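You operate a simulated robot arm through the tools that you are given. There is no shell and no other tool. Be economical: measure what you need, move in short steps, check, and stop when the job is done.

Carry out the task below with a simulated robot arm. There is one attempt and no reset: what you move stays moved.

TASK
Give the white puck from the bench drawer one BIG dose of orange glue.
Fine: shut the drawer; dispenser dial on BIG, one press; the puck stays in the ring; swing the arm aside again; spill none. Where these are worked on the way, their far stop is far enough and under half their travel is too little: bench drawer.

Only the result counts: the job must be done as asked and must still hold three seconds after the hand-in. Knocking over, shifting, dropping, spilling or breaking anything else fails it.

THE ROBOT
A 7-joint arm with a two-finger gripper on a trunk, on a base that drives. Base frame: it is fixed to the floor where the robot stands at the start and does not move with it; the origin is under the middle of the robot, x ahead of it, y to its left, z up. Lengths are in mm, angles in degrees, forces in N, time in s.
With the tool pointing down near the work surface it reaches from about 380 to 780 mm from the robot's upright axis, wherever it stands. Its first joint turns from -143.0 to 143.0 degrees. Places, roughly: bench drawer [800, 0, 700]; blue arm [800, 0, 900]; blue drop button [700, -100, 800]; dispenser dial [900, -200, 1000]; dispenser switch [900, -100, 1000]; glue dispenser [800, -100, 900]; orange arm [800, -300, 900]; orange drop button [700, -200, 800]; ring of the glue dispenser [800, -100, 800]. Payload 2.45 kg.
The TCP is the grasp point between the finger pads, 26 mm short of the fingertips. In the tool frame z runs along the fingers and y along their closing line. Largest opening 96 mm; the body of the gripper starts 69 mm behind the TCP.
Orientation is that of the tool frame in the base frame, as [roll, pitch, yaw] about the fixed x, y, z axes, in that order (R = Rz(yaw) Ry(pitch) Rx(roll)). With the fingers straight down and closing along the base's y, the tool's x points along the base's -x, its y along +y and its z along -z.

THE INTERFACE
- The arm moves only by the tool nudge_tool. Its argument "steps" is one flat list of numbers, 6 for each row, row after row: the shift along the tool's x, y, z in units of 300 mm (1.0 is 300 mm), then the turn, a rotation vector about the tool's x, y, z in units of 180 degrees (1.0 is 180 degrees). In form: [tx, ty, tz, rx, ry, rz, tx, ty, tz, rx, ry, rz, ...]. A call has 1 to 8 rows; each row is the pose to reach, as a shift and turn from the pose commanded when the call began, along the tool's axes at that moment. "gripper" is the finger opening in m, from 0 to 0.096, set as the call begins (left out, the last holds). A call with a number of a shift or a turn outside -1 to 1 is refused whole. Rows are played at 5 a second. More than 50 mm and 8.6 degrees between two rows, or a gripper value outside its range, and nothing of the call is played. A pose out of reach is approached as far as the arm can. The call stops where the force on the tool passes 90 N (or 10 N more than at its start, if that is more) or the arm is blocked; 0.2 s more then pass. Each finger halts on what it meets, pressing with about 29 N; the grip force reading is that of the motor and also rises with nothing between the fingers. The clock runs only during rows and for 0.2 s after the last one: add rows that repeat a pose to give the fingers time. The reply holds the time, the measured pose of the TCP, the force on the tool along the base axes, the opening and the grip force, in the units named above and with some noise, with the torque about the TCP (base axes, N m) and any sound that the robot's microphone picked up.
- Cameras (640 x 400 px; columns grow to the right, rows downward): "scene" is now at [32, 172.9, 1527.1]; the picture's right is [-0.14, -0.99, 0.00], its down [-0.72, 0.10, -0.69] and it looks along [0.68, -0.10, -0.72] (base axes); focal length 268 px, centre (320, 200). "wrist" rides on the gripper at [82, 3, -98] in the tool frame; the picture's right is [-0.04, 1.00, 0.00], its down [-0.73, -0.03, -0.68] and it looks along [-0.68, -0.03, 0.73] (tool axes); focal length 256 px, centre (320, 200). There is no depth. A picture from a camera that has moved, and an enlarged one, comes with that camera's place and axes in the base frame and with its lens.
- capture(camera): a new picture of that camera. It takes no simulated time.
- lift_body(by): slides the trunk up (or, below 0, down) by that many mm; the arm and the scene camera ride with it, the base frame stays. It gives what a move gives, with no picture.
- drive_base(legs): drives the robot by 1 to 6 legs, each [ahead, turn to the left] in mm and degrees, along the robot's own axes; the way and the turn of a leg run together, so that a leg with both is an arc; at most 1500 mm and 180 degrees a leg. The arm and the cameras ride along, it lands a little off, and it stops where it bumps. It gives what a move gives.
- turn_head(pan, tilt): turns the head with the scene camera to pan (to the left, within 155 degrees either way) and tilt (down, from -29 to 69), counted from straight ahead of the robot. It gives what a move gives.
- close_up(camera, box): a new picture of the part [left, top, right, bottom] of that camera's present view, enlarged. It takes no simulated time.
- sign_off(): hands the job in; it is judged then, once.

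Work in short steps. Places have to be worked out from the pictures, the camera data and where the tool is seen: move nearer, look again, correct. Check each grasp and each placing, and mend what went wrong. You have 120 turns and 78 pictures in all, those below and enlarged ones among them. Open the gripper and draw the arm clear of the work before you hand the job in, unless the task says otherwise; then end with one line.

The tools are called after "Emit:" as name(argument=value, ...) on one line, values as JSON. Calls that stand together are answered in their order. nudge_tool: Moves the arm, as the interface text tells. Its arguments: {"type":"object","properties":{"steps":{"type":"array"},"gripper":{"type":"number"}},"required":["steps"]} The other tools are called the same way: lift_body (by) slides the trunk up or down; drive_base (legs) drives the base; turn_head (pan, tilt) turns the head that bears the scene camera; capture (camera) takes a picture; close_up (camera, box) takes an enlarged picture of a part of a camera's view; sign_off () hands the job in.

At the start:

```text
clock: 0.0
tool_pos: [457.8, -28.3, 1251.4]
tool_rot: [179.9, 0.0, -180.0]
contact_force: [0.8, 0.1, 0.8]
moment: [-0.01, 0.01, 0.0]
width: 96.2
gripper_force: 0.1
trunk travel left (down, up): [-575.0, 65.0]
robot x, y, heading: [-1.2, 1.9, 0.1]
head pan, tilt: [-8.0, 46.3]
```

scene: 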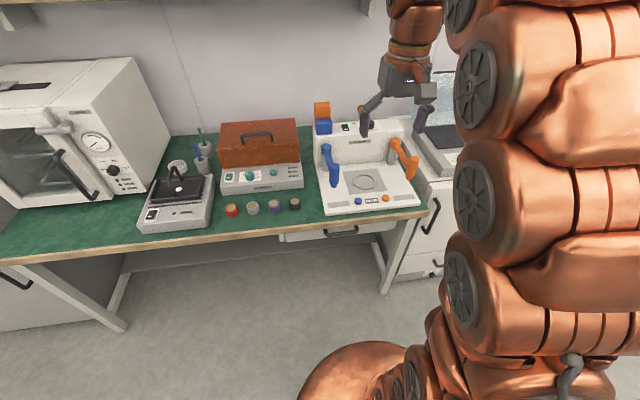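
wrist: 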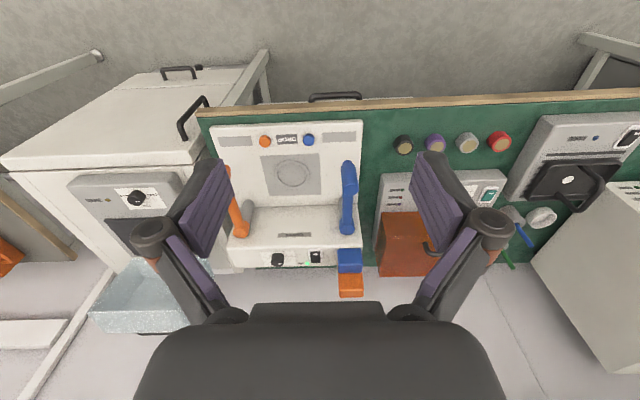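

The dispenser is at the right of the bench, with its drawer below. I take enlarged views first.

Emit:
close_up(camera="scene", box=[260, 90, 440, 250])

Emit:
close_up(camera="wrist", box=[190, 80, 390, 305])

```text
2.50 times, centred on (350, 170) of scene
camera zoom: at [32.0, 172.9, 1527.1], right [-0.14, -0.99, 0.0], down [-0.72, 0.1, -0.69], along [0.68, -0.1, -0.72], focal length 670 px, centre (245, 275)
```

zoom: 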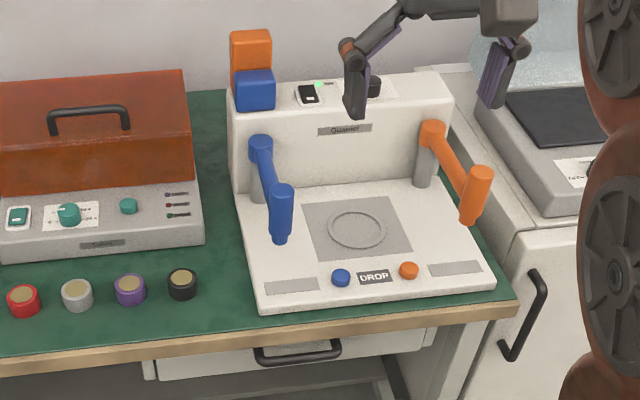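

```text
1.78 times, centred on (290, 192) of wrist
camera zoom: at [376.3, -24.3, 1349.4], right [0.04, 1.0, 0.0], down [0.73, -0.03, 0.68], along [0.68, -0.03, -0.73], focal length 455 px, centre (373, 213)
```

zoom: 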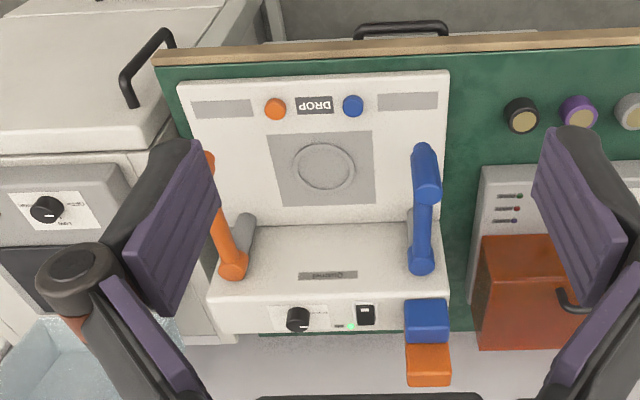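

Triangulating from both pictures puts the ring at about (778,-115,814) and the drawer handle at about (604,5,752). I move the wrist camera closer to the dispenser to read the dial and switch.

Emit:
nudge_tool(steps=[-0.12, -0.058, 0.066, 0, 0, 0, -0.24, -0.116, 0.132, 0, 0, 0, -0.36, -0.174, 0.2, 0, 0, 0, -0.48, -0.232, 0.266, 0, 0, 0, -0.6, -0.29, 0.333, 0, 0, 0, -0.6, -0.29, 0.333, 0, 0, 0])

Emit:
capture(camera="wrist")

Emit:
close_up(camera="scene", box=[290, 80, 450, 240])

```text
clock: 1.4
tool_pos: [637.3, -116.1, 1150.7]
tool_rot: [-180.0, -0.1, -180.0]
contact_force: [0.8, 0.1, 0.3]
moment: [-0.02, -0.01, 0.01]
width: 96.1
gripper_force: 0.0
trunk travel left (down, up): [-575.0, 65.0]
robot x, y, heading: [0.7, -0.7, 0.2]
head pan, tilt: [-8.0, 46.3]
```

```text
73 pictures are left
camera wrist: at [555.3, -112.4, 1249.1], right [0.04, 1.0, 0.0], down [0.73, -0.03, 0.68], along [0.68, -0.03, -0.73], focal length 256 px, centre (320, 200)
```

wrist: 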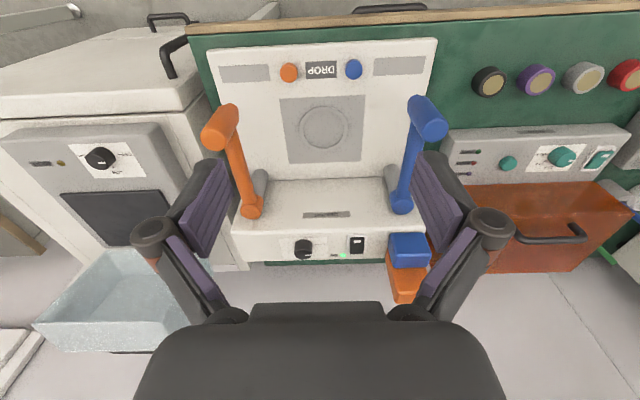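

```text
2.50 times, centred on (370, 160) of scene
camera zoom: at [32.3, 172.7, 1527.1], right [-0.14, -0.99, 0.0], down [-0.72, 0.1, -0.69], along [0.68, -0.1, -0.72], focal length 670 px, centre (195, 300)
```

zoom: 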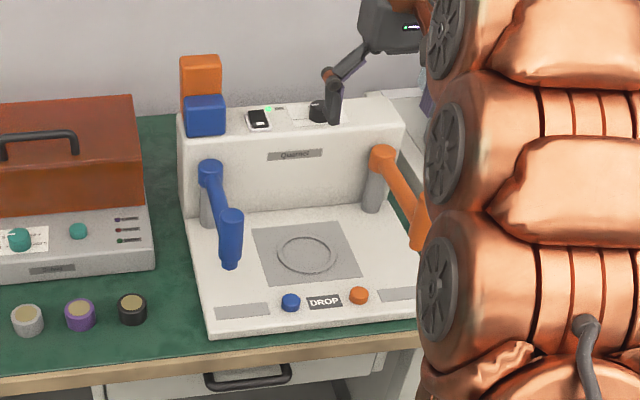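

Emit:
close_up(camera="wrist", box=[270, 225, 390, 275])

Emit:
close_up(camera="wrist", box=[190, 30, 450, 280])

```text
5.33 times, centred on (330, 250) of wrist
camera zoom: at [555.3, -112.4, 1249.1], right [0.04, 1.0, 0.0], down [0.73, -0.03, 0.68], along [0.68, -0.03, -0.73], focal length 1365 px, centre (267, -67)
```

zoom: 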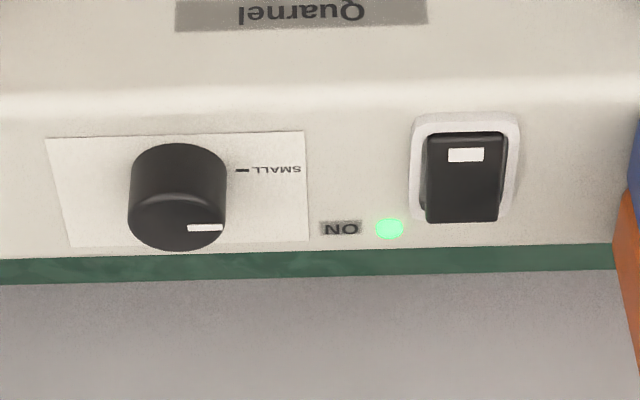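

```text
1.60 times, centred on (320, 155) of wrist
camera zoom: at [555.3, -112.4, 1249.1], right [0.04, 1.0, 0.0], down [0.73, -0.03, 0.68], along [0.68, -0.03, -0.73], focal length 410 px, centre (320, 272)
```

zoom: 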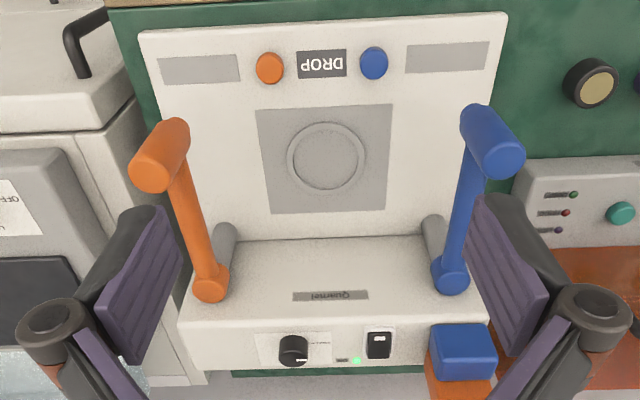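

Power is ON and the dial sits at SMALL; the BIG mark must be hidden behind the knob. The dial, at about (921,-157,985), is out of easy reach, so I drive 200 mm ahead and look down on it.

Emit:
drive_base(legs=[[200, 0]])

Emit:
capture(camera="wrist")

```text
clock: 3.0
tool_pos: [839.3, -118.6, 1151.8]
tool_rot: [-180.0, -0.1, 179.9]
contact_force: [-0.1, -0.4, 0.2]
moment: [0.01, -0.04, -0.01]
width: 96.3
gripper_force: 0.1
trunk travel left (down, up): [-575.0, 65.0]
robot x, y, heading: [199.9, -2.6, -0.1]
head pan, tilt: [-8.0, 46.3]
```

```text
69 pictures are left
camera wrist: at [755.8, -113.8, 1249.7], right [0.04, 1.0, 0.0], down [0.73, -0.03, 0.68], along [0.68, -0.03, -0.73], focal length 256 px, centre (320, 200)
```

wrist: 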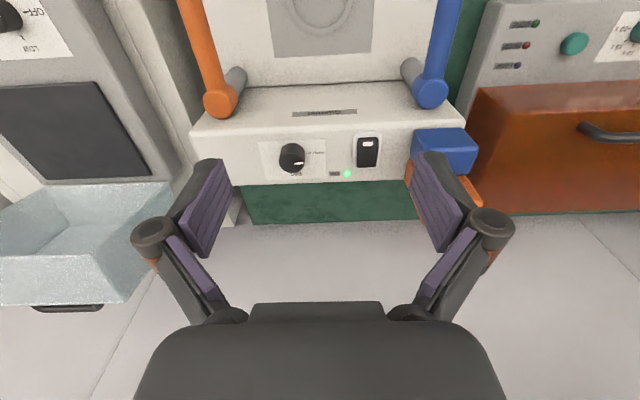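

Emit:
close_up(camera="wrist", box=[250, 130, 390, 200])

```text
4.57 times, centred on (320, 165) of wrist
camera zoom: at [755.8, -113.8, 1249.7], right [0.04, 1.0, 0.0], down [0.73, -0.03, 0.68], along [0.68, -0.03, -0.73], focal length 1170 px, centre (320, 360)
```

zoom: 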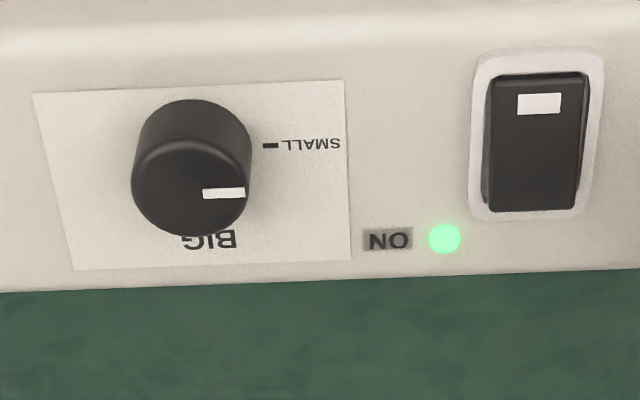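

BIG lies at the +x side, so the knob needs a 90° turn clockwise seen from above. I put the knob top at about (946,-160,974) with a diameter of 33 mm; I drive 80 mm closer for reach.

Emit:
drive_base(legs=[[80, 0]])

```text
clock: 4.1
tool_pos: [919.3, -116.9, 1152.4]
tool_rot: [-179.9, -0.1, 179.9]
contact_force: [-0.8, 0.1, 0.4]
moment: [-0.03, 0.01, -0.03]
width: 96.1
gripper_force: 0.1
trunk travel left (down, up): [-575.0, 65.0]
robot x, y, heading: [280.1, 2.2, 0.1]
head pan, tilt: [-8.0, 46.3]
```

I approach above the knob with the fingers at 64 mm, then check.

Emit:
nudge_tool(steps=[-0.03, -0.048, 0.124, 0, 0, 0, -0.06, -0.096, 0.249, 0, 0, 0, -0.09, -0.1437, 0.3733, 0, 0, 0, -0.09, -0.1437, 0.3733, 0, 0, 0], gripper=0.064)

Emit:
capture(camera="wrist")

Emit:
capture(camera="scene")

```text
clock: 5.1
tool_pos: [945.8, -157.7, 1039.7]
tool_rot: [-180.0, 0.1, 180.0]
contact_force: [0.4, 0.0, 0.6]
moment: [0.02, 0.03, -0.01]
width: 63.9
gripper_force: 0.1
trunk travel left (down, up): [-575.0, 65.0]
robot x, y, heading: [285.8, 1.2, -0.1]
head pan, tilt: [-8.0, 46.3]
```

```text
67 pictures are left
camera wrist: at [864.7, -153.9, 1137.4], right [0.04, 1.0, 0.0], down [0.73, -0.03, 0.68], along [0.68, -0.03, -0.73], focal length 256 px, centre (320, 200)
```

wrist: 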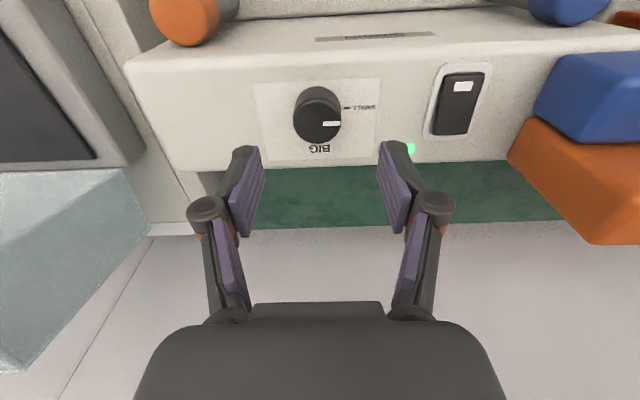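

```text
66 pictures are left
camera scene: at [314.9, 172.3, 1527.2], right [-0.14, -0.99, 0.0], down [-0.72, 0.1, -0.69], along [0.68, -0.1, -0.72], focal length 268 px, centre (320, 200)
```

scene: 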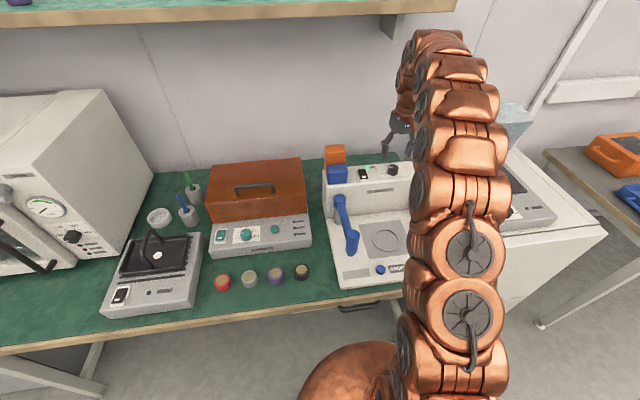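

The knob is where computed, (944,-160). I lower over it to z≈979 with the fingers open.

Emit:
nudge_tool(steps=[0.005, -0.008, 0.1, 0, 0, 0, 0.005, -0.008, 0.16, 0, 0, 0, 0.005, -0.008, 0.203, 0, 0, 0, 0.005, -0.008, 0.203, 0, 0, 0])

Emit:
capture(camera="wrist")

```text
clock: 6.1
tool_pos: [944.0, -162.5, 979.9]
tool_rot: [-179.9, 0.0, 179.9]
contact_force: [0.7, -0.1, -0.2]
moment: [0.01, -0.01, 0.0]
width: 63.9
gripper_force: 0.1
trunk travel left (down, up): [-575.0, 65.0]
robot x, y, heading: [284.4, -3.0, -0.0]
head pan, tilt: [-8.0, 46.3]
```

```text
65 pictures are left
camera wrist: at [862.2, -158.8, 1077.5], right [0.04, 1.0, 0.0], down [0.73, -0.03, 0.68], along [0.68, -0.03, -0.73], focal length 256 px, centre (320, 200)
```

wrist: 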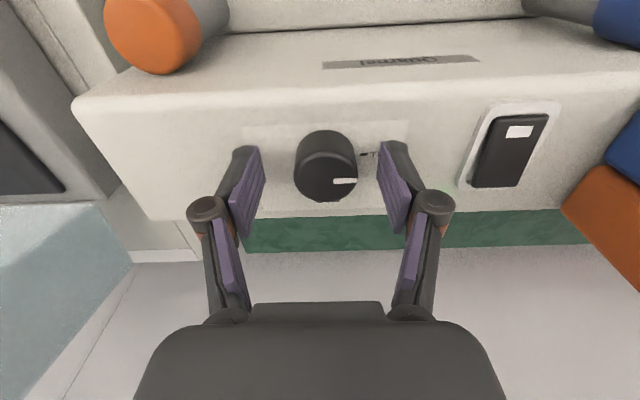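

The knob is about 4 mm to +y of the finger centre. I correct that and close on it.

Emit:
nudge_tool(steps=[0.0, 0.013, 0.0, 0, 0, 0, 0, 0.013, 0, 0, 0, 0])

Emit:
nudge_tool(steps=[0, 0, 0, 0, 0, 0, 0, 0, 0, 0, 0, 0, 0, 0, 0, 0, 0, 0, 0, 0, 0, 0, 0, 0], gripper=0.028)

Emit:
capture(camera="wrist")

```text
clock: 6.7
tool_pos: [944.7, -158.2, 980.0]
tool_rot: [180.0, 0.0, 179.9]
contact_force: [0.2, 0.5, 0.5]
moment: [0.01, 0.01, 0.01]
width: 63.7
gripper_force: 0.0
trunk travel left (down, up): [-575.0, 65.0]
robot x, y, heading: [283.4, -0.3, 0.0]
head pan, tilt: [-8.0, 46.3]
```

```text
clock: 7.7
tool_pos: [944.5, -158.6, 979.9]
tool_rot: [-180.0, 0.0, 180.0]
contact_force: [1.4, -6.4, 2.2]
moment: [-0.24, -0.07, -0.03]
width: 33.7
gripper_force: 44.9
trunk travel left (down, up): [-575.0, 65.0]
robot x, y, heading: [280.4, -1.9, -0.2]
head pan, tilt: [-8.0, 46.3]
```

```text
64 pictures are left
camera wrist: at [862.4, -155.8, 1077.2], right [0.04, 1.0, 0.0], down [0.73, -0.03, 0.68], along [0.68, -0.03, -0.73], focal length 256 px, centre (320, 200)
```

wrist: 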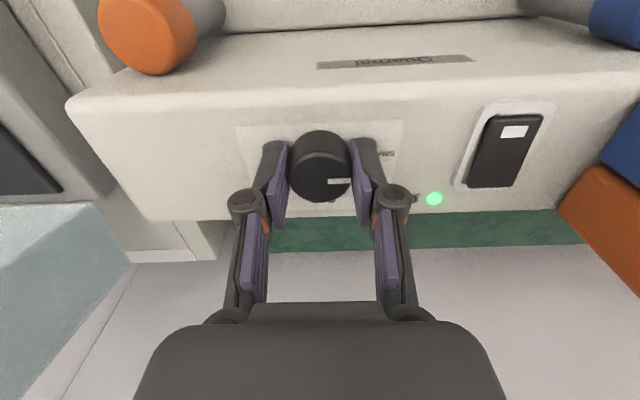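

The knob is gripped at 33.7 mm. Clockwise from above is a positive turn about tool z; I turn 64° first.

Emit:
nudge_tool(steps=[0, 0, 0, 0, 0, 0.045, 0, 0, 0, 0, 0, 0.09, 0, 0, 0, 0, 0, 0.135, 0, 0, 0, 0, 0, 0.18, 0, 0, 0, 0, 0, 0.225, 0, 0, 0, 0, 0, 0.27, 0, 0, 0, 0, 0, 0.315, 0, 0, 0, 0, 0, 0.36])

Emit:
capture(camera="wrist")

```text
clock: 9.5
tool_pos: [943.5, -158.9, 979.6]
tool_rot: [180.0, 0.1, 115.0]
contact_force: [1.2, -1.9, 9.8]
moment: [-0.44, -0.13, -0.02]
width: 33.4
gripper_force: 45.1
trunk travel left (down, up): [-575.0, 65.0]
robot x, y, heading: [282.2, 2.3, 0.3]
head pan, tilt: [-8.0, 46.3]
```

```text
63 pictures are left
camera wrist: at [912.9, -83.1, 1077.2], right [0.92, 0.39, 0.0], down [0.28, -0.68, 0.68], along [0.26, -0.63, -0.73], focal length 256 px, centre (320, 200)
```

wrist: 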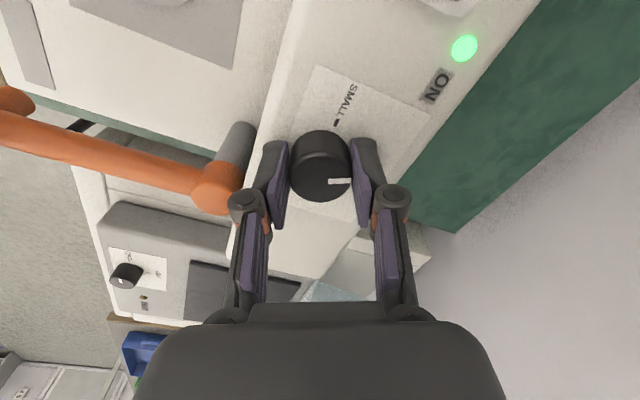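

The knob follows. I turn the remaining 26°.

Emit:
nudge_tool(steps=[0, 0, 0, 0, 0, 0.045, 0, 0, 0, 0, 0, 0.09, 0, 0, 0, 0, 0, 0.14, 0, 0, 0, 0, 0, 0.14])

Emit:
nudge_tool(steps=[0, 0, 0, 0, 0, 0, 0, 0, 0, 0, 0, 0, 0, 0, 0, 0, 0, 0], gripper=0.06)

Emit:
nudge_tool(steps=[0, 0, -0.15, 0, 0, 0, 0, 0, -0.3, 0, 0, 0, 0, 0, -0.3, 0, 0, 0])

Emit:
capture(camera="wrist")

```text
refused: row 3 steps farther than a row can; nothing moved
```

```text
clock: 10.3
tool_pos: [945.2, -159.3, 978.9]
tool_rot: [-179.9, 0.0, 115.1]
contact_force: [0.1, -0.2, -0.3]
moment: [0.03, 0.0, -0.05]
width: 59.7
gripper_force: 0.0
trunk travel left (down, up): [-575.0, 65.0]
robot x, y, heading: [280.6, -2.5, -0.1]
head pan, tilt: [-8.0, 46.3]
```

```text
clock: 11.1
tool_pos: [944.5, -160.0, 1067.9]
tool_rot: [-180.0, 0.0, 115.1]
contact_force: [0.4, 1.1, -0.2]
moment: [0.01, 0.0, -0.01]
width: 59.9
gripper_force: 0.0
trunk travel left (down, up): [-575.0, 65.0]
robot x, y, heading: [285.2, -0.1, 0.2]
head pan, tilt: [-8.0, 46.3]
```

```text
62 pictures are left
camera wrist: at [912.6, -84.0, 1165.8], right [0.92, 0.39, 0.0], down [0.29, -0.68, 0.68], along [0.26, -0.63, -0.73], focal length 256 px, centre (320, 200)
```

wrist: 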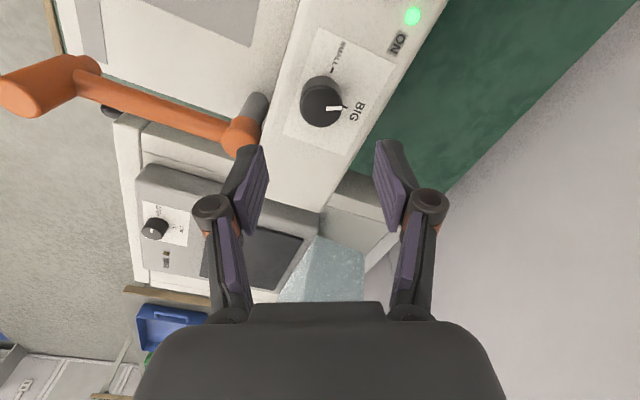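

The row was just over the limit, so I released at 65°. I look at the pointer and the BIG mark.

Emit:
close_up(camera="wrist", box=[280, 30, 400, 160])

```text
3.08 times, centred on (340, 95) of wrist
camera zoom: at [912.6, -84.0, 1165.8], right [0.92, 0.39, 0.0], down [0.29, -0.68, 0.68], along [0.26, -0.63, -0.73], focal length 788 px, centre (258, 523)
```

zoom: 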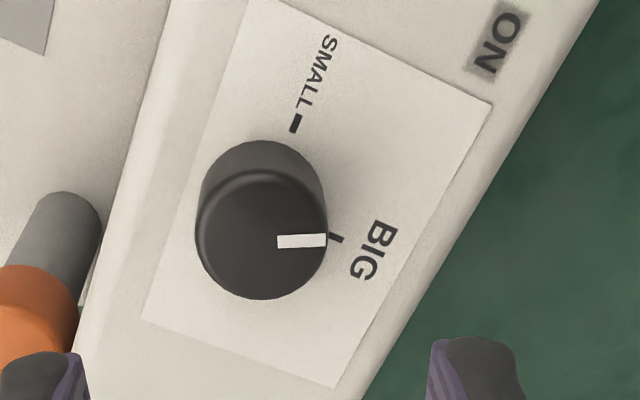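

The pointer is about 25° short of the BIG tick, which lies at 90°. I lower again, regrip, and turn the rest.

Emit:
nudge_tool(steps=[0, 0, 0.15, 0, 0, 0, 0, 0, 0.295, 0, 0, 0, 0, 0, 0.295, 0, 0, 0])

Emit:
nudge_tool(steps=[0, 0, 0, 0, 0, 0, 0, 0, 0, 0, 0, 0, 0, 0, 0, 0, 0, 0, 0, 0, 0, 0, 0, 0], gripper=0.028)

Emit:
nudge_tool(steps=[0, 0, 0, 0, 0, 0.046, 0, 0, 0, 0, 0, 0.092, 0, 0, 0, 0, 0, 0.138, 0, 0, 0, 0, 0, 0.138, 0, 0, 0, 0, 0, 0.138])

Emit:
nudge_tool(steps=[0, 0, 0, 0, 0, 0, 0, 0, 0, 0, 0, 0, 0, 0, 0, 0, 0, 0], gripper=0.06)

Emit:
nudge_tool(steps=[0, 0, -0.15, 0, 0, 0, 0, 0, -0.3, 0, 0, 0, 0, 0, -0.3, 0, 0, 0])

Emit:
close_up(camera="wrist", box=[260, 30, 400, 160])

```text
clock: 11.9
tool_pos: [947.3, -155.9, 978.9]
tool_rot: [180.0, 0.0, 115.0]
contact_force: [0.2, 1.5, 0.4]
moment: [0.02, 0.04, -0.04]
width: 60.0
gripper_force: 0.0
trunk travel left (down, up): [-575.0, 65.0]
robot x, y, heading: [278.9, -1.1, 0.0]
head pan, tilt: [-8.0, 46.3]
```

```text
clock: 12.9
tool_pos: [946.0, -157.9, 980.5]
tool_rot: [180.0, 0.0, 115.1]
contact_force: [-11.5, -7.1, 0.5]
moment: [-0.25, 0.22, 0.04]
width: 36.9
gripper_force: 6.0
trunk travel left (down, up): [-575.0, 65.0]
robot x, y, heading: [284.6, -3.2, 0.1]
head pan, tilt: [-8.0, 46.3]
```

```text
clock: 14.1
tool_pos: [945.2, -157.2, 980.0]
tool_rot: [-180.0, 0.0, 90.3]
contact_force: [-6.2, -0.1, -3.2]
moment: [0.14, 0.01, -0.05]
width: 33.8
gripper_force: 37.0
trunk travel left (down, up): [-575.0, 65.0]
robot x, y, heading: [286.0, -2.1, 0.0]
head pan, tilt: [-8.0, 46.3]
```

```text
clock: 14.9
tool_pos: [945.4, -156.4, 980.5]
tool_rot: [179.9, 0.0, 90.4]
contact_force: [0.5, -0.8, 0.2]
moment: [-0.01, 0.0, 0.01]
width: 60.0
gripper_force: 0.0
trunk travel left (down, up): [-575.0, 65.0]
robot x, y, heading: [280.9, -0.3, 0.0]
head pan, tilt: [-8.0, 46.3]
```

```text
clock: 15.7
tool_pos: [944.1, -157.2, 1070.9]
tool_rot: [-180.0, 0.0, 90.3]
contact_force: [0.3, 0.2, 0.0]
moment: [-0.01, 0.01, -0.01]
width: 60.1
gripper_force: 0.1
trunk travel left (down, up): [-575.0, 65.0]
robot x, y, heading: [279.8, 0.0, 0.2]
head pan, tilt: [-8.0, 46.3]
```

```text
3.08 times, centred on (330, 95) of wrist
camera zoom: at [945.9, -75.7, 1168.5], right [1.0, -0.03, 0.0], down [-0.03, -0.73, 0.68], along [-0.02, -0.68, -0.73], focal length 788 px, centre (289, 523)
```

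zoom: 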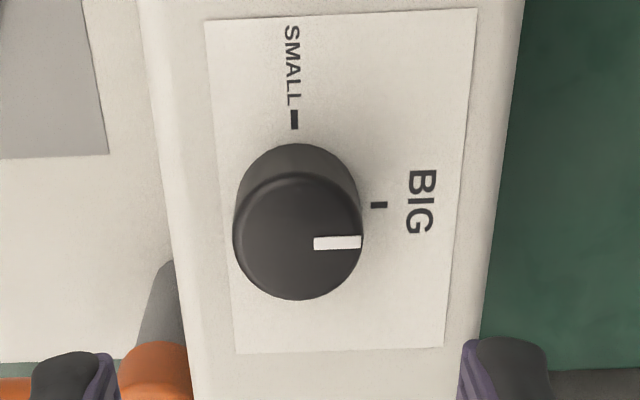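

The pointer is now on BIG. I estimate the orange arm's pivot at (893,-258) and its head at (710,-254, z 895–951), radius ~183, so a 51° swing brings it over the ring. Next comes the drawer: I raise the tool and back off.

Emit:
nudge_tool(steps=[0, 0, -0.15, 0, 0, 0, 0, 0, -0.28, 0, 0, 0])

Emit:
drive_base(legs=[[-400, 0]])

Emit:
nudge_tool(steps=[0, 0, 0, -0.045, 0, 0, 0, 0, 0, -0.09, 0, 0, 0, 0, 0, -0.135, 0, 0, 0, 0, 0, -0.18, 0, 0, 0, 0, 0, -0.225, 0, 0, 0, 0, 0, -0.27, 0, 0, 0, 0, 0, -0.315, 0, 0, 0, 0, 0, -0.36, 0, 0])

Emit:
nudge_tool(steps=[0, 0, 0, -0.045, 0, 0, 0, 0, 0, -0.09, 0, 0, 0, 0, 0, -0.135, 0, 0, 0, 0, 0, -0.14, 0, 0])

Emit:
capture(camera="scene")

```text
clock: 16.3
tool_pos: [944.0, -160.0, 1145.2]
tool_rot: [179.9, 0.0, 90.3]
contact_force: [0.7, -0.6, -0.2]
moment: [-0.01, 0.01, -0.01]
width: 60.3
gripper_force: 0.1
out of reach, approached as far as the arm can: row 2
trunk travel left (down, up): [-575.0, 65.0]
robot x, y, heading: [282.7, -0.6, 0.1]
head pan, tilt: [-8.0, 46.3]
```

```text
clock: 18.8
tool_pos: [544.0, -156.7, 1143.5]
tool_rot: [180.0, -0.1, 90.5]
contact_force: [-0.1, 0.6, -1.0]
moment: [-0.03, 0.03, -0.02]
width: 60.1
gripper_force: 0.1
trunk travel left (down, up): [-575.0, 65.0]
robot x, y, heading: [-116.1, -0.2, 0.2]
head pan, tilt: [-8.0, 46.3]
```

```text
clock: 20.6
tool_pos: [545.7, -157.4, 1144.0]
tool_rot: [115.1, -0.1, 90.6]
contact_force: [0.0, -0.1, -0.2]
moment: [0.0, -0.02, -0.02]
width: 60.0
gripper_force: 0.0
trunk travel left (down, up): [-575.0, 65.0]
robot x, y, heading: [-120.3, 1.5, 0.3]
head pan, tilt: [-8.0, 46.3]
```

```text
clock: 21.6
tool_pos: [543.7, -157.2, 1144.0]
tool_rot: [89.9, 0.0, 90.7]
contact_force: [0.3, 0.6, 0.4]
moment: [-0.02, -0.01, 0.0]
width: 59.9
gripper_force: 0.0
trunk travel left (down, up): [-575.0, 65.0]
robot x, y, heading: [-114.6, -2.1, 0.5]
head pan, tilt: [-8.0, 46.3]
```

```text
59 pictures are left
camera scene: at [-87.1, 171.6, 1527.2], right [-0.13, -0.99, 0.0], down [-0.72, 0.1, -0.69], along [0.68, -0.09, -0.72], focal length 268 px, centre (320, 200)
```

scene: 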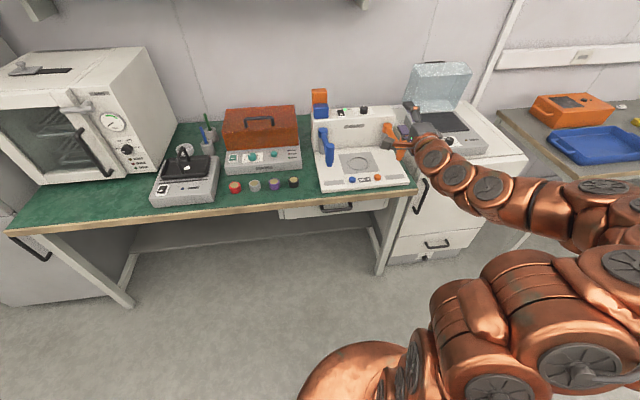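

The tool is now horizontal pointing at the bench. I shift it to y≈5 and lower the trunk to near the handle height.

Emit:
nudge_tool(steps=[0.135, 0, -0.02, 0, 0, 0, 0.27, 0, -0.05, 0, 0, 0, 0.405, 0, -0.08, 0, 0, 0, 0.54, 0, -0.11, 0, 0, 0, 0.54, 0, -0.11, 0, 0, 0])

Emit:
lift_body(by=-330)

Emit:
capture(camera="wrist")

Emit:
capture(camera="scene")

```text
clock: 22.8
tool_pos: [544.9, 8.8, 1165.9]
tool_rot: [89.9, 0.0, 90.5]
contact_force: [-0.5, 0.0, 0.1]
moment: [0.0, 0.01, 0.0]
width: 59.9
gripper_force: 0.0
out of reach, approached as far as the arm can: row 2, 3, 4, 5
trunk travel left (down, up): [-575.0, 65.0]
robot x, y, heading: [-120.9, -1.7, 0.3]
head pan, tilt: [-8.0, 46.3]
```

```text
clock: 26.0
tool_pos: [545.9, 8.7, 834.7]
tool_rot: [90.0, 0.0, 90.6]
contact_force: [0.3, 0.3, 0.0]
moment: [0.04, 0.01, 0.03]
width: 59.7
gripper_force: 0.1
trunk travel left (down, up): [-245.0, 395.0]
robot x, y, heading: [-120.5, -2.9, 0.4]
head pan, tilt: [-8.0, 46.3]
```

```text
58 pictures are left
camera wrist: at [446.1, 89.6, 838.4], right [0.0, -0.04, 1.0], down [-0.67, -0.74, -0.03], along [0.74, -0.67, -0.03], focal length 256 px, centre (320, 200)
```

wrist: 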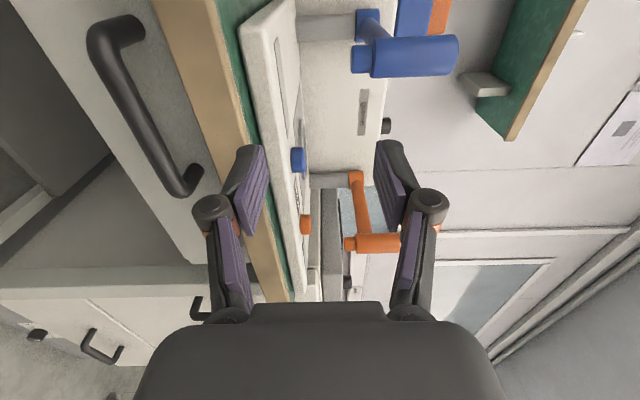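

```text
57 pictures are left
camera scene: at [-87.1, 171.7, 1197.1], right [-0.13, -0.99, 0.0], down [-0.72, 0.1, -0.69], along [0.68, -0.09, -0.72], focal length 268 px, centre (320, 200)
```

scene: 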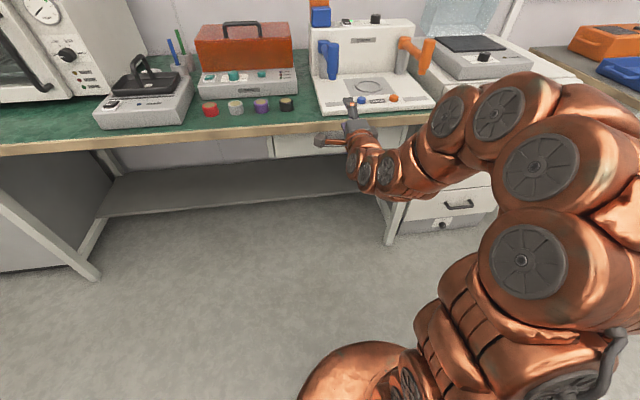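

Combining rays, the handle bar is near (614,8,718). I lower the trunk another 115 mm to its height and look again.

Emit:
lift_body(by=-115)

Emit:
capture(camera="wrist")

```text
clock: 27.5
tool_pos: [546.1, 9.8, 721.0]
tool_rot: [90.0, 0.1, 90.6]
contact_force: [0.6, -0.3, 0.1]
moment: [-0.02, 0.0, 0.05]
width: 60.1
gripper_force: 0.1
trunk travel left (down, up): [-130.0, 510.0]
robot x, y, heading: [-119.7, 0.0, 0.6]
head pan, tilt: [-8.0, 46.3]
```

```text
56 pictures are left
camera wrist: at [446.1, 89.6, 723.4], right [0.0, -0.04, 1.0], down [-0.67, -0.74, -0.03], along [0.74, -0.67, -0.03], focal length 256 px, centre (320, 200)
```

wrist: 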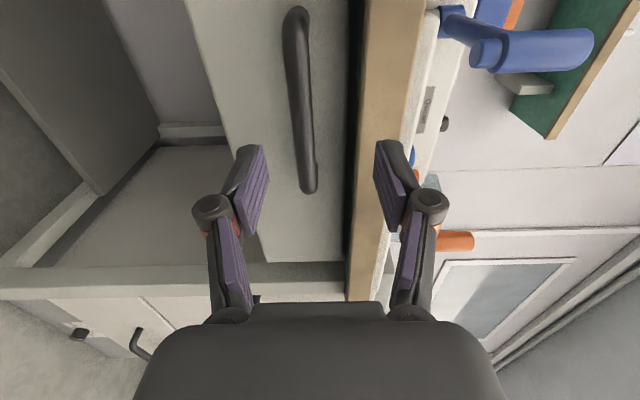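

From the two heights the bar comes out at x≈628, z≈706, y −57…66. I narrow the fingers to 38 mm, align, and approach partway.

Emit:
nudge_tool(steps=[-0.015, -0.053, 0, 0, 0, 0, -0.015, -0.053, 0.07, 0, 0, 0, -0.015, -0.053, 0.14, 0, 0, 0, -0.015, -0.053, 0.14, 0, 0, 0], gripper=0.038)

Emit:
capture(camera="wrist")

```text
clock: 28.5
tool_pos: [587.1, 6.3, 705.6]
tool_rot: [89.9, 0.0, 90.6]
contact_force: [-0.5, 0.2, 0.0]
moment: [-0.01, 0.02, 0.01]
width: 38.0
gripper_force: 0.0
trunk travel left (down, up): [-130.0, 510.0]
robot x, y, heading: [-115.8, -1.4, 0.4]
head pan, tilt: [-8.0, 46.3]
```

```text
55 pictures are left
camera wrist: at [488.2, 85.6, 708.2], right [0.0, -0.04, 1.0], down [-0.67, -0.74, -0.03], along [0.74, -0.67, -0.03], focal length 256 px, centre (320, 200)
```

wrist: 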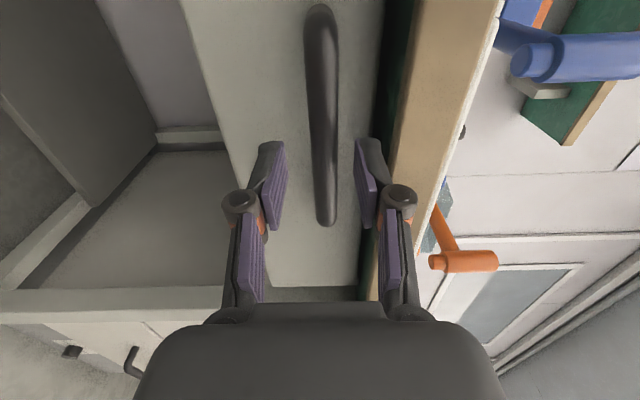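

The bar is centred between the fingers. I advance 30 mm and close.

Emit:
nudge_tool(steps=[0, 0, 0.033, 0, 0, 0, 0, 0, 0.067, 0, 0, 0, 0, 0, 0.1, 0, 0, 0, 0, 0, 0.1, 0, 0, 0])

Emit:
capture(camera="wrist")

```text
clock: 29.5
tool_pos: [618.8, 7.0, 705.1]
tool_rot: [89.9, -0.1, 90.6]
contact_force: [0.0, 0.2, 0.9]
moment: [0.04, 0.01, -0.03]
width: 38.0
gripper_force: 0.1
trunk travel left (down, up): [-130.0, 510.0]
robot x, y, heading: [-120.2, 2.4, 0.6]
head pan, tilt: [-8.0, 46.3]
```

```text
54 pictures are left
camera wrist: at [517.9, 86.3, 708.0], right [0.0, -0.04, 1.0], down [-0.67, -0.74, -0.03], along [0.74, -0.67, -0.03], focal length 256 px, centre (320, 200)
```

wrist: 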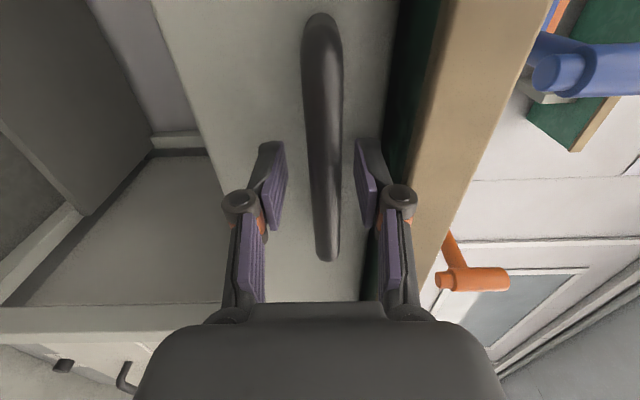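

The bar lies between the pads with no contact force. I close on it.

Emit:
nudge_tool(steps=[0, 0, 0, 0, 0, 0, 0, 0, 0, 0, 0, 0, 0, 0, 0, 0, 0, 0, 0, 0, 0, 0, 0, 0], gripper=0.004)

```text
clock: 30.5
tool_pos: [617.5, 5.5, 708.5]
tool_rot: [89.6, 0.0, 90.6]
contact_force: [1.2, 2.5, 24.1]
moment: [0.06, 0.01, 0.05]
width: 14.4
gripper_force: 40.2
trunk travel left (down, up): [-130.0, 510.0]
robot x, y, heading: [-118.0, 0.0, 0.7]
head pan, tilt: [-8.0, 46.3]
```

Gripped (14.4 mm). I pull the drawer by driving the base back 150 mm.

Emit:
drive_base(legs=[[-150, 0]])

Emit:
capture(camera="scene")

```text
clock: 31.8
tool_pos: [466.5, 5.5, 707.4]
tool_rot: [89.7, 0.0, 90.5]
contact_force: [0.2, -1.2, 39.5]
moment: [-0.01, -0.02, 0.04]
width: 14.4
gripper_force: 40.5
trunk travel left (down, up): [-130.0, 510.0]
robot x, y, heading: [-268.2, -0.6, 0.5]
head pan, tilt: [-8.0, 46.3]
```

```text
53 pictures are left
camera scene: at [-239.3, 170.7, 1082.4], right [-0.13, -0.99, 0.0], down [-0.72, 0.1, -0.69], along [0.69, -0.09, -0.72], focal length 268 px, centre (320, 200)
```

scene: 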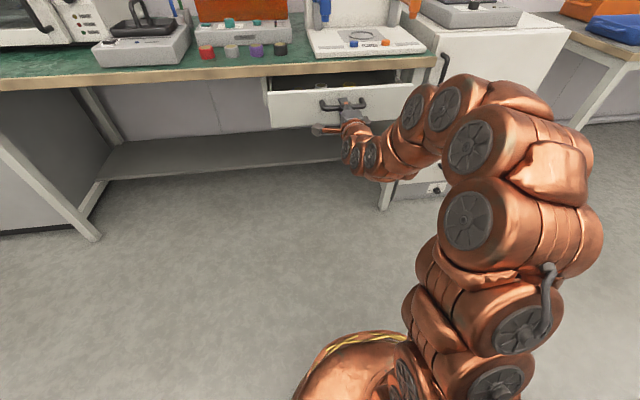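

The drawer is coming out. I relieve the vertical load by 3.5 mm and pull another 80 mm.

Emit:
nudge_tool(steps=[0, 0.012, 0, 0, 0, 0, 0, 0.012, 0, 0, 0, 0])

Emit:
drive_base(legs=[[-80, 0]])

Emit:
capture(camera="scene")

```text
clock: 32.4
tool_pos: [467.1, 4.6, 707.9]
tool_rot: [90.1, 0.0, 90.5]
contact_force: [-0.7, 0.1, -11.0]
moment: [0.04, -0.07, -0.25]
width: 14.8
gripper_force: 41.0
trunk travel left (down, up): [-130.0, 510.0]
robot x, y, heading: [-266.5, -2.2, 0.4]
head pan, tilt: [-8.0, 46.3]
```

```text
clock: 33.5
tool_pos: [386.6, 5.6, 708.8]
tool_rot: [90.0, 0.0, 90.6]
contact_force: [-0.2, 0.0, -26.0]
moment: [-0.03, 0.02, 0.09]
width: 14.5
gripper_force: 40.6
trunk travel left (down, up): [-130.0, 510.0]
robot x, y, heading: [-350.6, -2.6, 0.5]
head pan, tilt: [-8.0, 46.3]
```

```text
52 pictures are left
camera scene: at [-317.6, 170.2, 1081.9], right [-0.13, -0.99, 0.0], down [-0.72, 0.1, -0.69], along [0.68, -0.09, -0.72], focal length 268 px, centre (320, 200)
```

scene: 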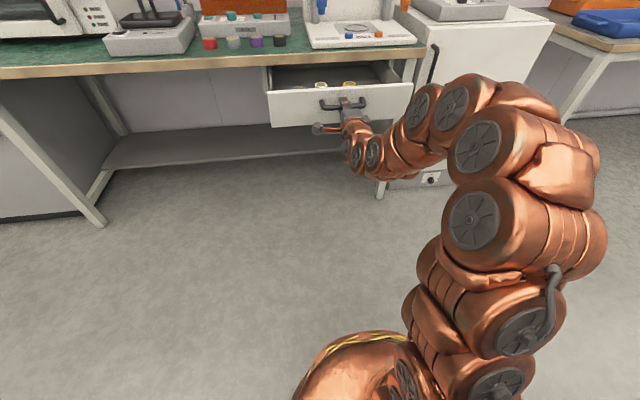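

Two pucks show in the drawer. I take an enlarged look.

Emit:
close_up(camera="scene", box=[260, 50, 430, 150])

```text
3.76 times, centred on (345, 100) of scene
camera zoom: at [-317.6, 170.2, 1081.9], right [-0.13, -0.99, 0.0], down [-0.72, 0.1, -0.69], along [0.68, -0.09, -0.72], focal length 1009 px, centre (226, 576)
```

zoom: 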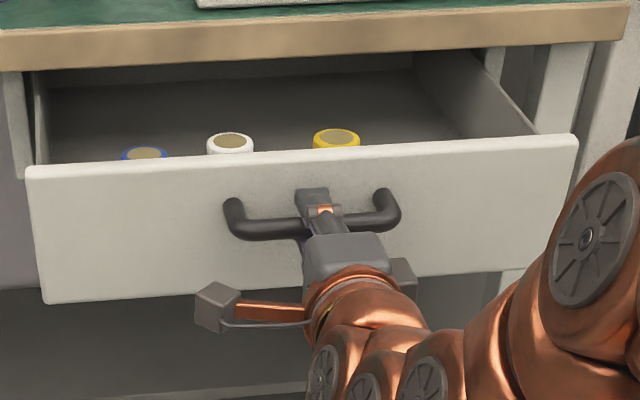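

The pucks are blue, white and yellow, near the front of the drawer, and the opening is enough. I release the handle, back off, raise the trunk and turn the tool down.

Emit:
nudge_tool(steps=[0, 0, 0, 0, 0, 0, 0, 0, 0, 0, 0, 0, 0, 0, 0, 0, 0, 0], gripper=0.045)

Emit:
drive_base(legs=[[-120, 0]])

Emit:
lift_body(by=380)

Emit:
nudge_tool(steps=[0, 0, 0, 0.045, 0, 0, 0, 0, 0, 0.09, 0, 0, 0, 0, 0, 0.135, 0, 0, 0, 0, 0, 0.18, 0, 0, 0, 0, 0, 0.225, 0, 0, 0, 0, 0, 0.27, 0, 0, 0, 0, 0, 0.315, 0, 0, 0, 0, 0, 0.36, 0, 0])

Emit:
nudge_tool(steps=[0, 0, 0, 0.045, 0, 0, 0, 0, 0, 0.09, 0, 0, 0, 0, 0, 0.135, 0, 0, 0, 0, 0, 0.14, 0, 0])

Emit:
capture(camera="scene")

```text
clock: 34.3
tool_pos: [386.2, 4.0, 708.6]
tool_rot: [90.0, 0.0, 90.6]
contact_force: [-0.2, -0.8, 0.6]
moment: [0.03, 0.0, 0.01]
width: 45.0
gripper_force: 0.0
trunk travel left (down, up): [-130.0, 510.0]
robot x, y, heading: [-351.3, -5.9, 0.5]
head pan, tilt: [-8.0, 46.3]
```

```text
clock: 35.5
tool_pos: [265.4, 2.8, 708.5]
tool_rot: [90.0, 0.0, 90.6]
contact_force: [0.2, 0.9, -0.4]
moment: [0.01, -0.03, -0.01]
width: 44.8
gripper_force: 0.1
trunk travel left (down, up): [-130.0, 510.0]
robot x, y, heading: [-467.3, -5.0, 0.7]
head pan, tilt: [-8.0, 46.3]
```

```text
clock: 39.2
tool_pos: [266.4, 2.5, 1089.0]
tool_rot: [90.0, 0.1, 90.6]
contact_force: [-0.1, 0.1, 0.0]
moment: [0.0, -0.01, 0.03]
width: 44.8
gripper_force: 0.0
trunk travel left (down, up): [-510.0, 130.0]
robot x, y, heading: [-466.8, -3.8, 0.4]
head pan, tilt: [-8.0, 46.3]
```

```text
clock: 41.0
tool_pos: [264.3, 4.3, 1089.7]
tool_rot: [155.0, 0.0, 90.6]
contact_force: [-0.1, -0.4, 0.5]
moment: [-0.02, 0.0, 0.03]
width: 45.0
gripper_force: 0.1
trunk travel left (down, up): [-510.0, 130.0]
robot x, y, heading: [-465.6, -5.2, 0.6]
head pan, tilt: [-8.0, 46.3]
```

```text
clock: 42.0
tool_pos: [265.0, 4.0, 1089.0]
tool_rot: [170.9, 0.1, 90.6]
contact_force: [-0.5, 0.1, 0.2]
moment: [0.03, 0.02, 0.03]
width: 45.1
gripper_force: 0.0
out of reach, approached as far as the arm can: row 3, 4
trunk travel left (down, up): [-510.0, 130.0]
robot x, y, heading: [-469.2, -3.7, 0.2]
head pan, tilt: [-8.0, 46.3]
```

```text
50 pictures are left
camera scene: at [-438.4, 169.4, 1462.1], right [-0.13, -0.99, 0.0], down [-0.72, 0.1, -0.69], along [0.68, -0.09, -0.72], focal length 268 px, centre (320, 200)
```

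scene: 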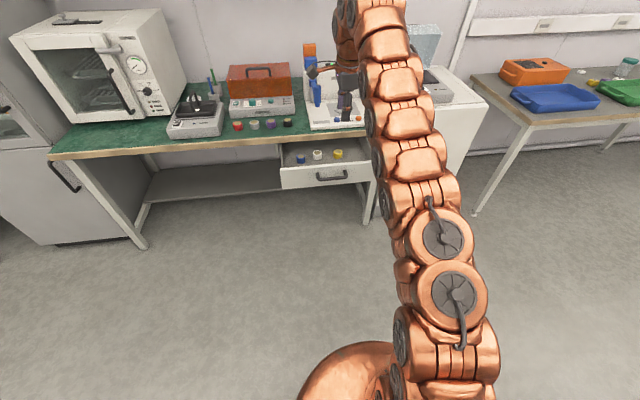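

The wrist ran short of reach for the last 9°. I pull the tool back 140 mm while finishing that turn, then turn the yaw back to 180.

Emit:
nudge_tool(steps=[0, -0.12, 0, 0.012, 0, 0, 0, -0.24, 0, 0.025, 0, 0, 0, -0.36, 0, 0.037, 0, 0, 0, -0.46, 0, 0.05, 0, 0, 0, -0.46, 0, 0.05, 0, 0])

Emit:
nudge_tool(steps=[0, 0, 0, 0, 0, -0.045, 0, 0, 0, 0, 0, -0.09, 0, 0, 0, 0, 0, -0.135, 0, 0, 0, 0, 0, -0.18, 0, 0, 0, 0, 0, -0.225, 0, 0, 0, 0, 0, -0.27, 0, 0, 0, 0, 0, -0.315, 0, 0, 0, 0, 0, -0.36])

Emit:
nudge_tool(steps=[0, 0, 0, 0, 0, -0.045, 0, 0, 0, 0, 0, -0.09, 0, 0, 0, 0, 0, -0.135, 0, 0, 0, 0, 0, -0.138])

```text
clock: 43.2
tool_pos: [128.7, 2.9, 1067.1]
tool_rot: [-180.0, 0.0, 90.5]
contact_force: [-0.8, -0.6, 0.0]
moment: [0.01, 0.02, -0.02]
width: 45.0
gripper_force: 0.1
trunk travel left (down, up): [-510.0, 130.0]
robot x, y, heading: [-470.8, 0.2, 0.5]
head pan, tilt: [-8.0, 46.3]
```

```text
clock: 45.0
tool_pos: [129.5, 2.4, 1067.5]
tool_rot: [180.0, 0.0, 155.6]
contact_force: [0.5, 0.5, 0.0]
moment: [-0.01, -0.01, -0.03]
width: 45.2
gripper_force: 0.1
trunk travel left (down, up): [-510.0, 130.0]
robot x, y, heading: [-469.8, 1.6, 0.3]
head pan, tilt: [-8.0, 46.3]
```

```text
clock: 46.0
tool_pos: [130.2, 1.4, 1067.6]
tool_rot: [-180.0, 0.0, -179.5]
contact_force: [0.2, -0.3, -0.9]
moment: [0.03, 0.02, -0.02]
width: 45.1
gripper_force: 0.0
trunk travel left (down, up): [-510.0, 130.0]
robot x, y, heading: [-470.2, -6.0, 0.5]
head pan, tilt: [-8.0, 46.3]
```

I drive forward 320 mm so the wrist camera looks down into the drawer.

Emit:
drive_base(legs=[[320, 0]])

Emit:
capture(camera="wrist")

```text
clock: 48.2
tool_pos: [456.7, 9.3, 1068.5]
tool_rot: [180.0, -0.1, -179.4]
contact_force: [-0.2, -0.4, -0.6]
moment: [0.01, -0.02, 0.0]
width: 45.1
gripper_force: 0.0
trunk travel left (down, up): [-510.0, 130.0]
robot x, y, heading: [-141.1, -0.1, 0.7]
head pan, tilt: [-8.0, 46.3]
```

```text
49 pictures are left
camera wrist: at [374.3, 11.3, 1165.9], right [0.03, 1.0, 0.0], down [0.73, -0.02, 0.68], along [0.68, -0.02, -0.73], focal length 256 px, centre (320, 200)
```

wrist: 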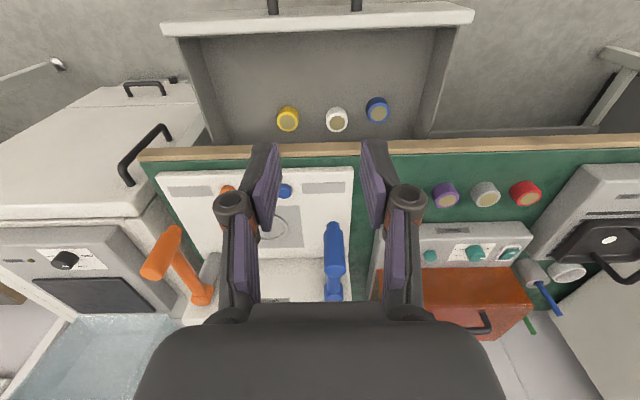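

The white puck is at x≈605, right under the bench edge, so the drawer must come out ~100 mm more. I hook the closed fingers behind the drawer front: first shift to x≈485, close, and lower by trunk partway.

Emit:
nudge_tool(steps=[-0.09, 0, 0, 0, 0, 0, -0.09, 0, 0, 0, 0, 0, -0.09, 0, 0, 0, 0, 0, -0.09, 0, 0, 0, 0, 0], gripper=0.0)

Emit:
lift_body(by=-260)

Emit:
capture(camera="wrist")

Emit:
capture(camera="scene")

```text
clock: 49.2
tool_pos: [483.6, 9.0, 1068.9]
tool_rot: [-180.0, 0.0, -179.4]
contact_force: [0.1, 0.2, 0.1]
moment: [0.03, 0.01, -0.02]
width: 0.0
gripper_force: 29.0
trunk travel left (down, up): [-510.0, 130.0]
robot x, y, heading: [-142.4, -4.3, 1.0]
head pan, tilt: [-8.0, 46.3]
```

```text
clock: 51.8
tool_pos: [483.8, 8.2, 809.3]
tool_rot: [-180.0, 0.0, -179.5]
contact_force: [-0.5, -0.7, -0.3]
moment: [0.0, 0.01, -0.02]
width: 0.0
gripper_force: 28.2
trunk travel left (down, up): [-250.0, 390.0]
robot x, y, heading: [-143.4, -2.2, 0.9]
head pan, tilt: [-8.0, 46.3]
```

```text
48 pictures are left
camera wrist: at [402.1, 11.1, 907.2], right [0.03, 1.0, 0.0], down [0.73, -0.02, 0.68], along [0.68, -0.02, -0.73], focal length 256 px, centre (320, 200)
```

wrist: 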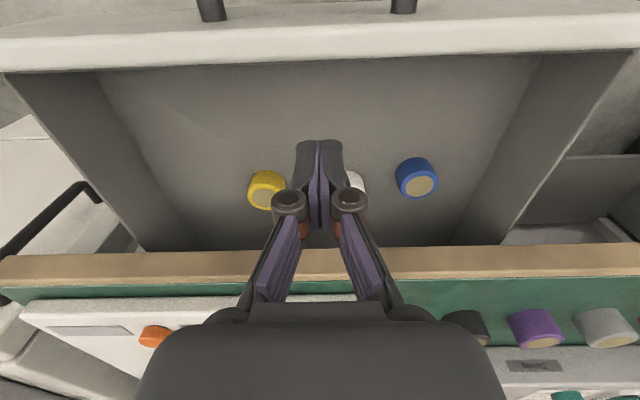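

```text
47 pictures are left
camera scene: at [-112.7, 172.9, 1202.1], right [-0.13, -0.99, 0.0], down [-0.72, 0.09, -0.69], along [0.68, -0.09, -0.72], focal length 268 px, centre (320, 200)
```

scene: 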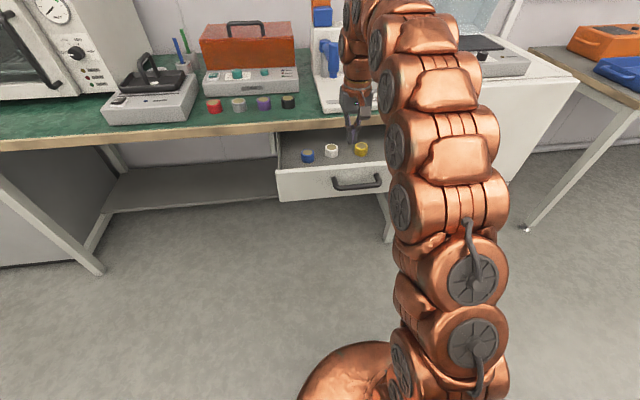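

The pucks sit near x≈577 with tops at z≈705, and the drawer front's inner face is near x≈440. I lower the fingers behind the front and pull 85 mm toward me.

Emit:
lift_body(by=-85)

Emit:
nudge_tool(steps=[0.05, 0, 0, 0, 0, 0, 0.1, 0, 0, 0, 0, 0, 0.15, 0, 0, 0, 0, 0, 0.2, 0, 0, 0, 0, 0, 0.25, 0, 0, 0, 0, 0, 0.3, 0, 0, 0, 0, 0, 0.35, 0, 0, 0, 0, 0, 0.35, 0, 0, 0, 0, 0])

Emit:
capture(camera="wrist")

```text
clock: 53.0
tool_pos: [483.2, 8.3, 723.2]
tool_rot: [180.0, 0.1, -179.3]
contact_force: [0.4, -0.5, -0.8]
moment: [-0.02, -0.01, 0.01]
width: 0.2
gripper_force: 28.1
trunk travel left (down, up): [-165.0, 475.0]
robot x, y, heading: [-142.3, 2.9, 0.8]
head pan, tilt: [-8.0, 46.3]
```

```text
clock: 54.7
tool_pos: [393.6, 8.2, 726.0]
tool_rot: [-179.9, 2.0, -179.4]
contact_force: [26.2, 0.9, -6.9]
moment: [0.06, -0.11, -0.05]
width: 6.1
gripper_force: 28.4
trunk travel left (down, up): [-165.0, 475.0]
robot x, y, heading: [-143.4, 2.0, 0.9]
head pan, tilt: [-8.0, 46.3]
stopped in row 8: the force on the tool passed its limit at 108 N (the readings are from after the stop); the commanded pose is now the measured one
```

```text
46 pictures are left
camera wrist: at [307.8, 10.4, 821.5], right [0.03, 1.0, 0.0], down [0.71, -0.02, 0.7], along [0.7, -0.02, -0.71], focal length 256 px, centre (320, 200)
```

wrist: 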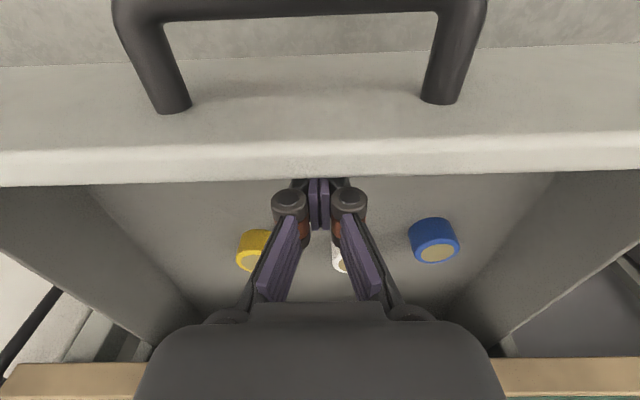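

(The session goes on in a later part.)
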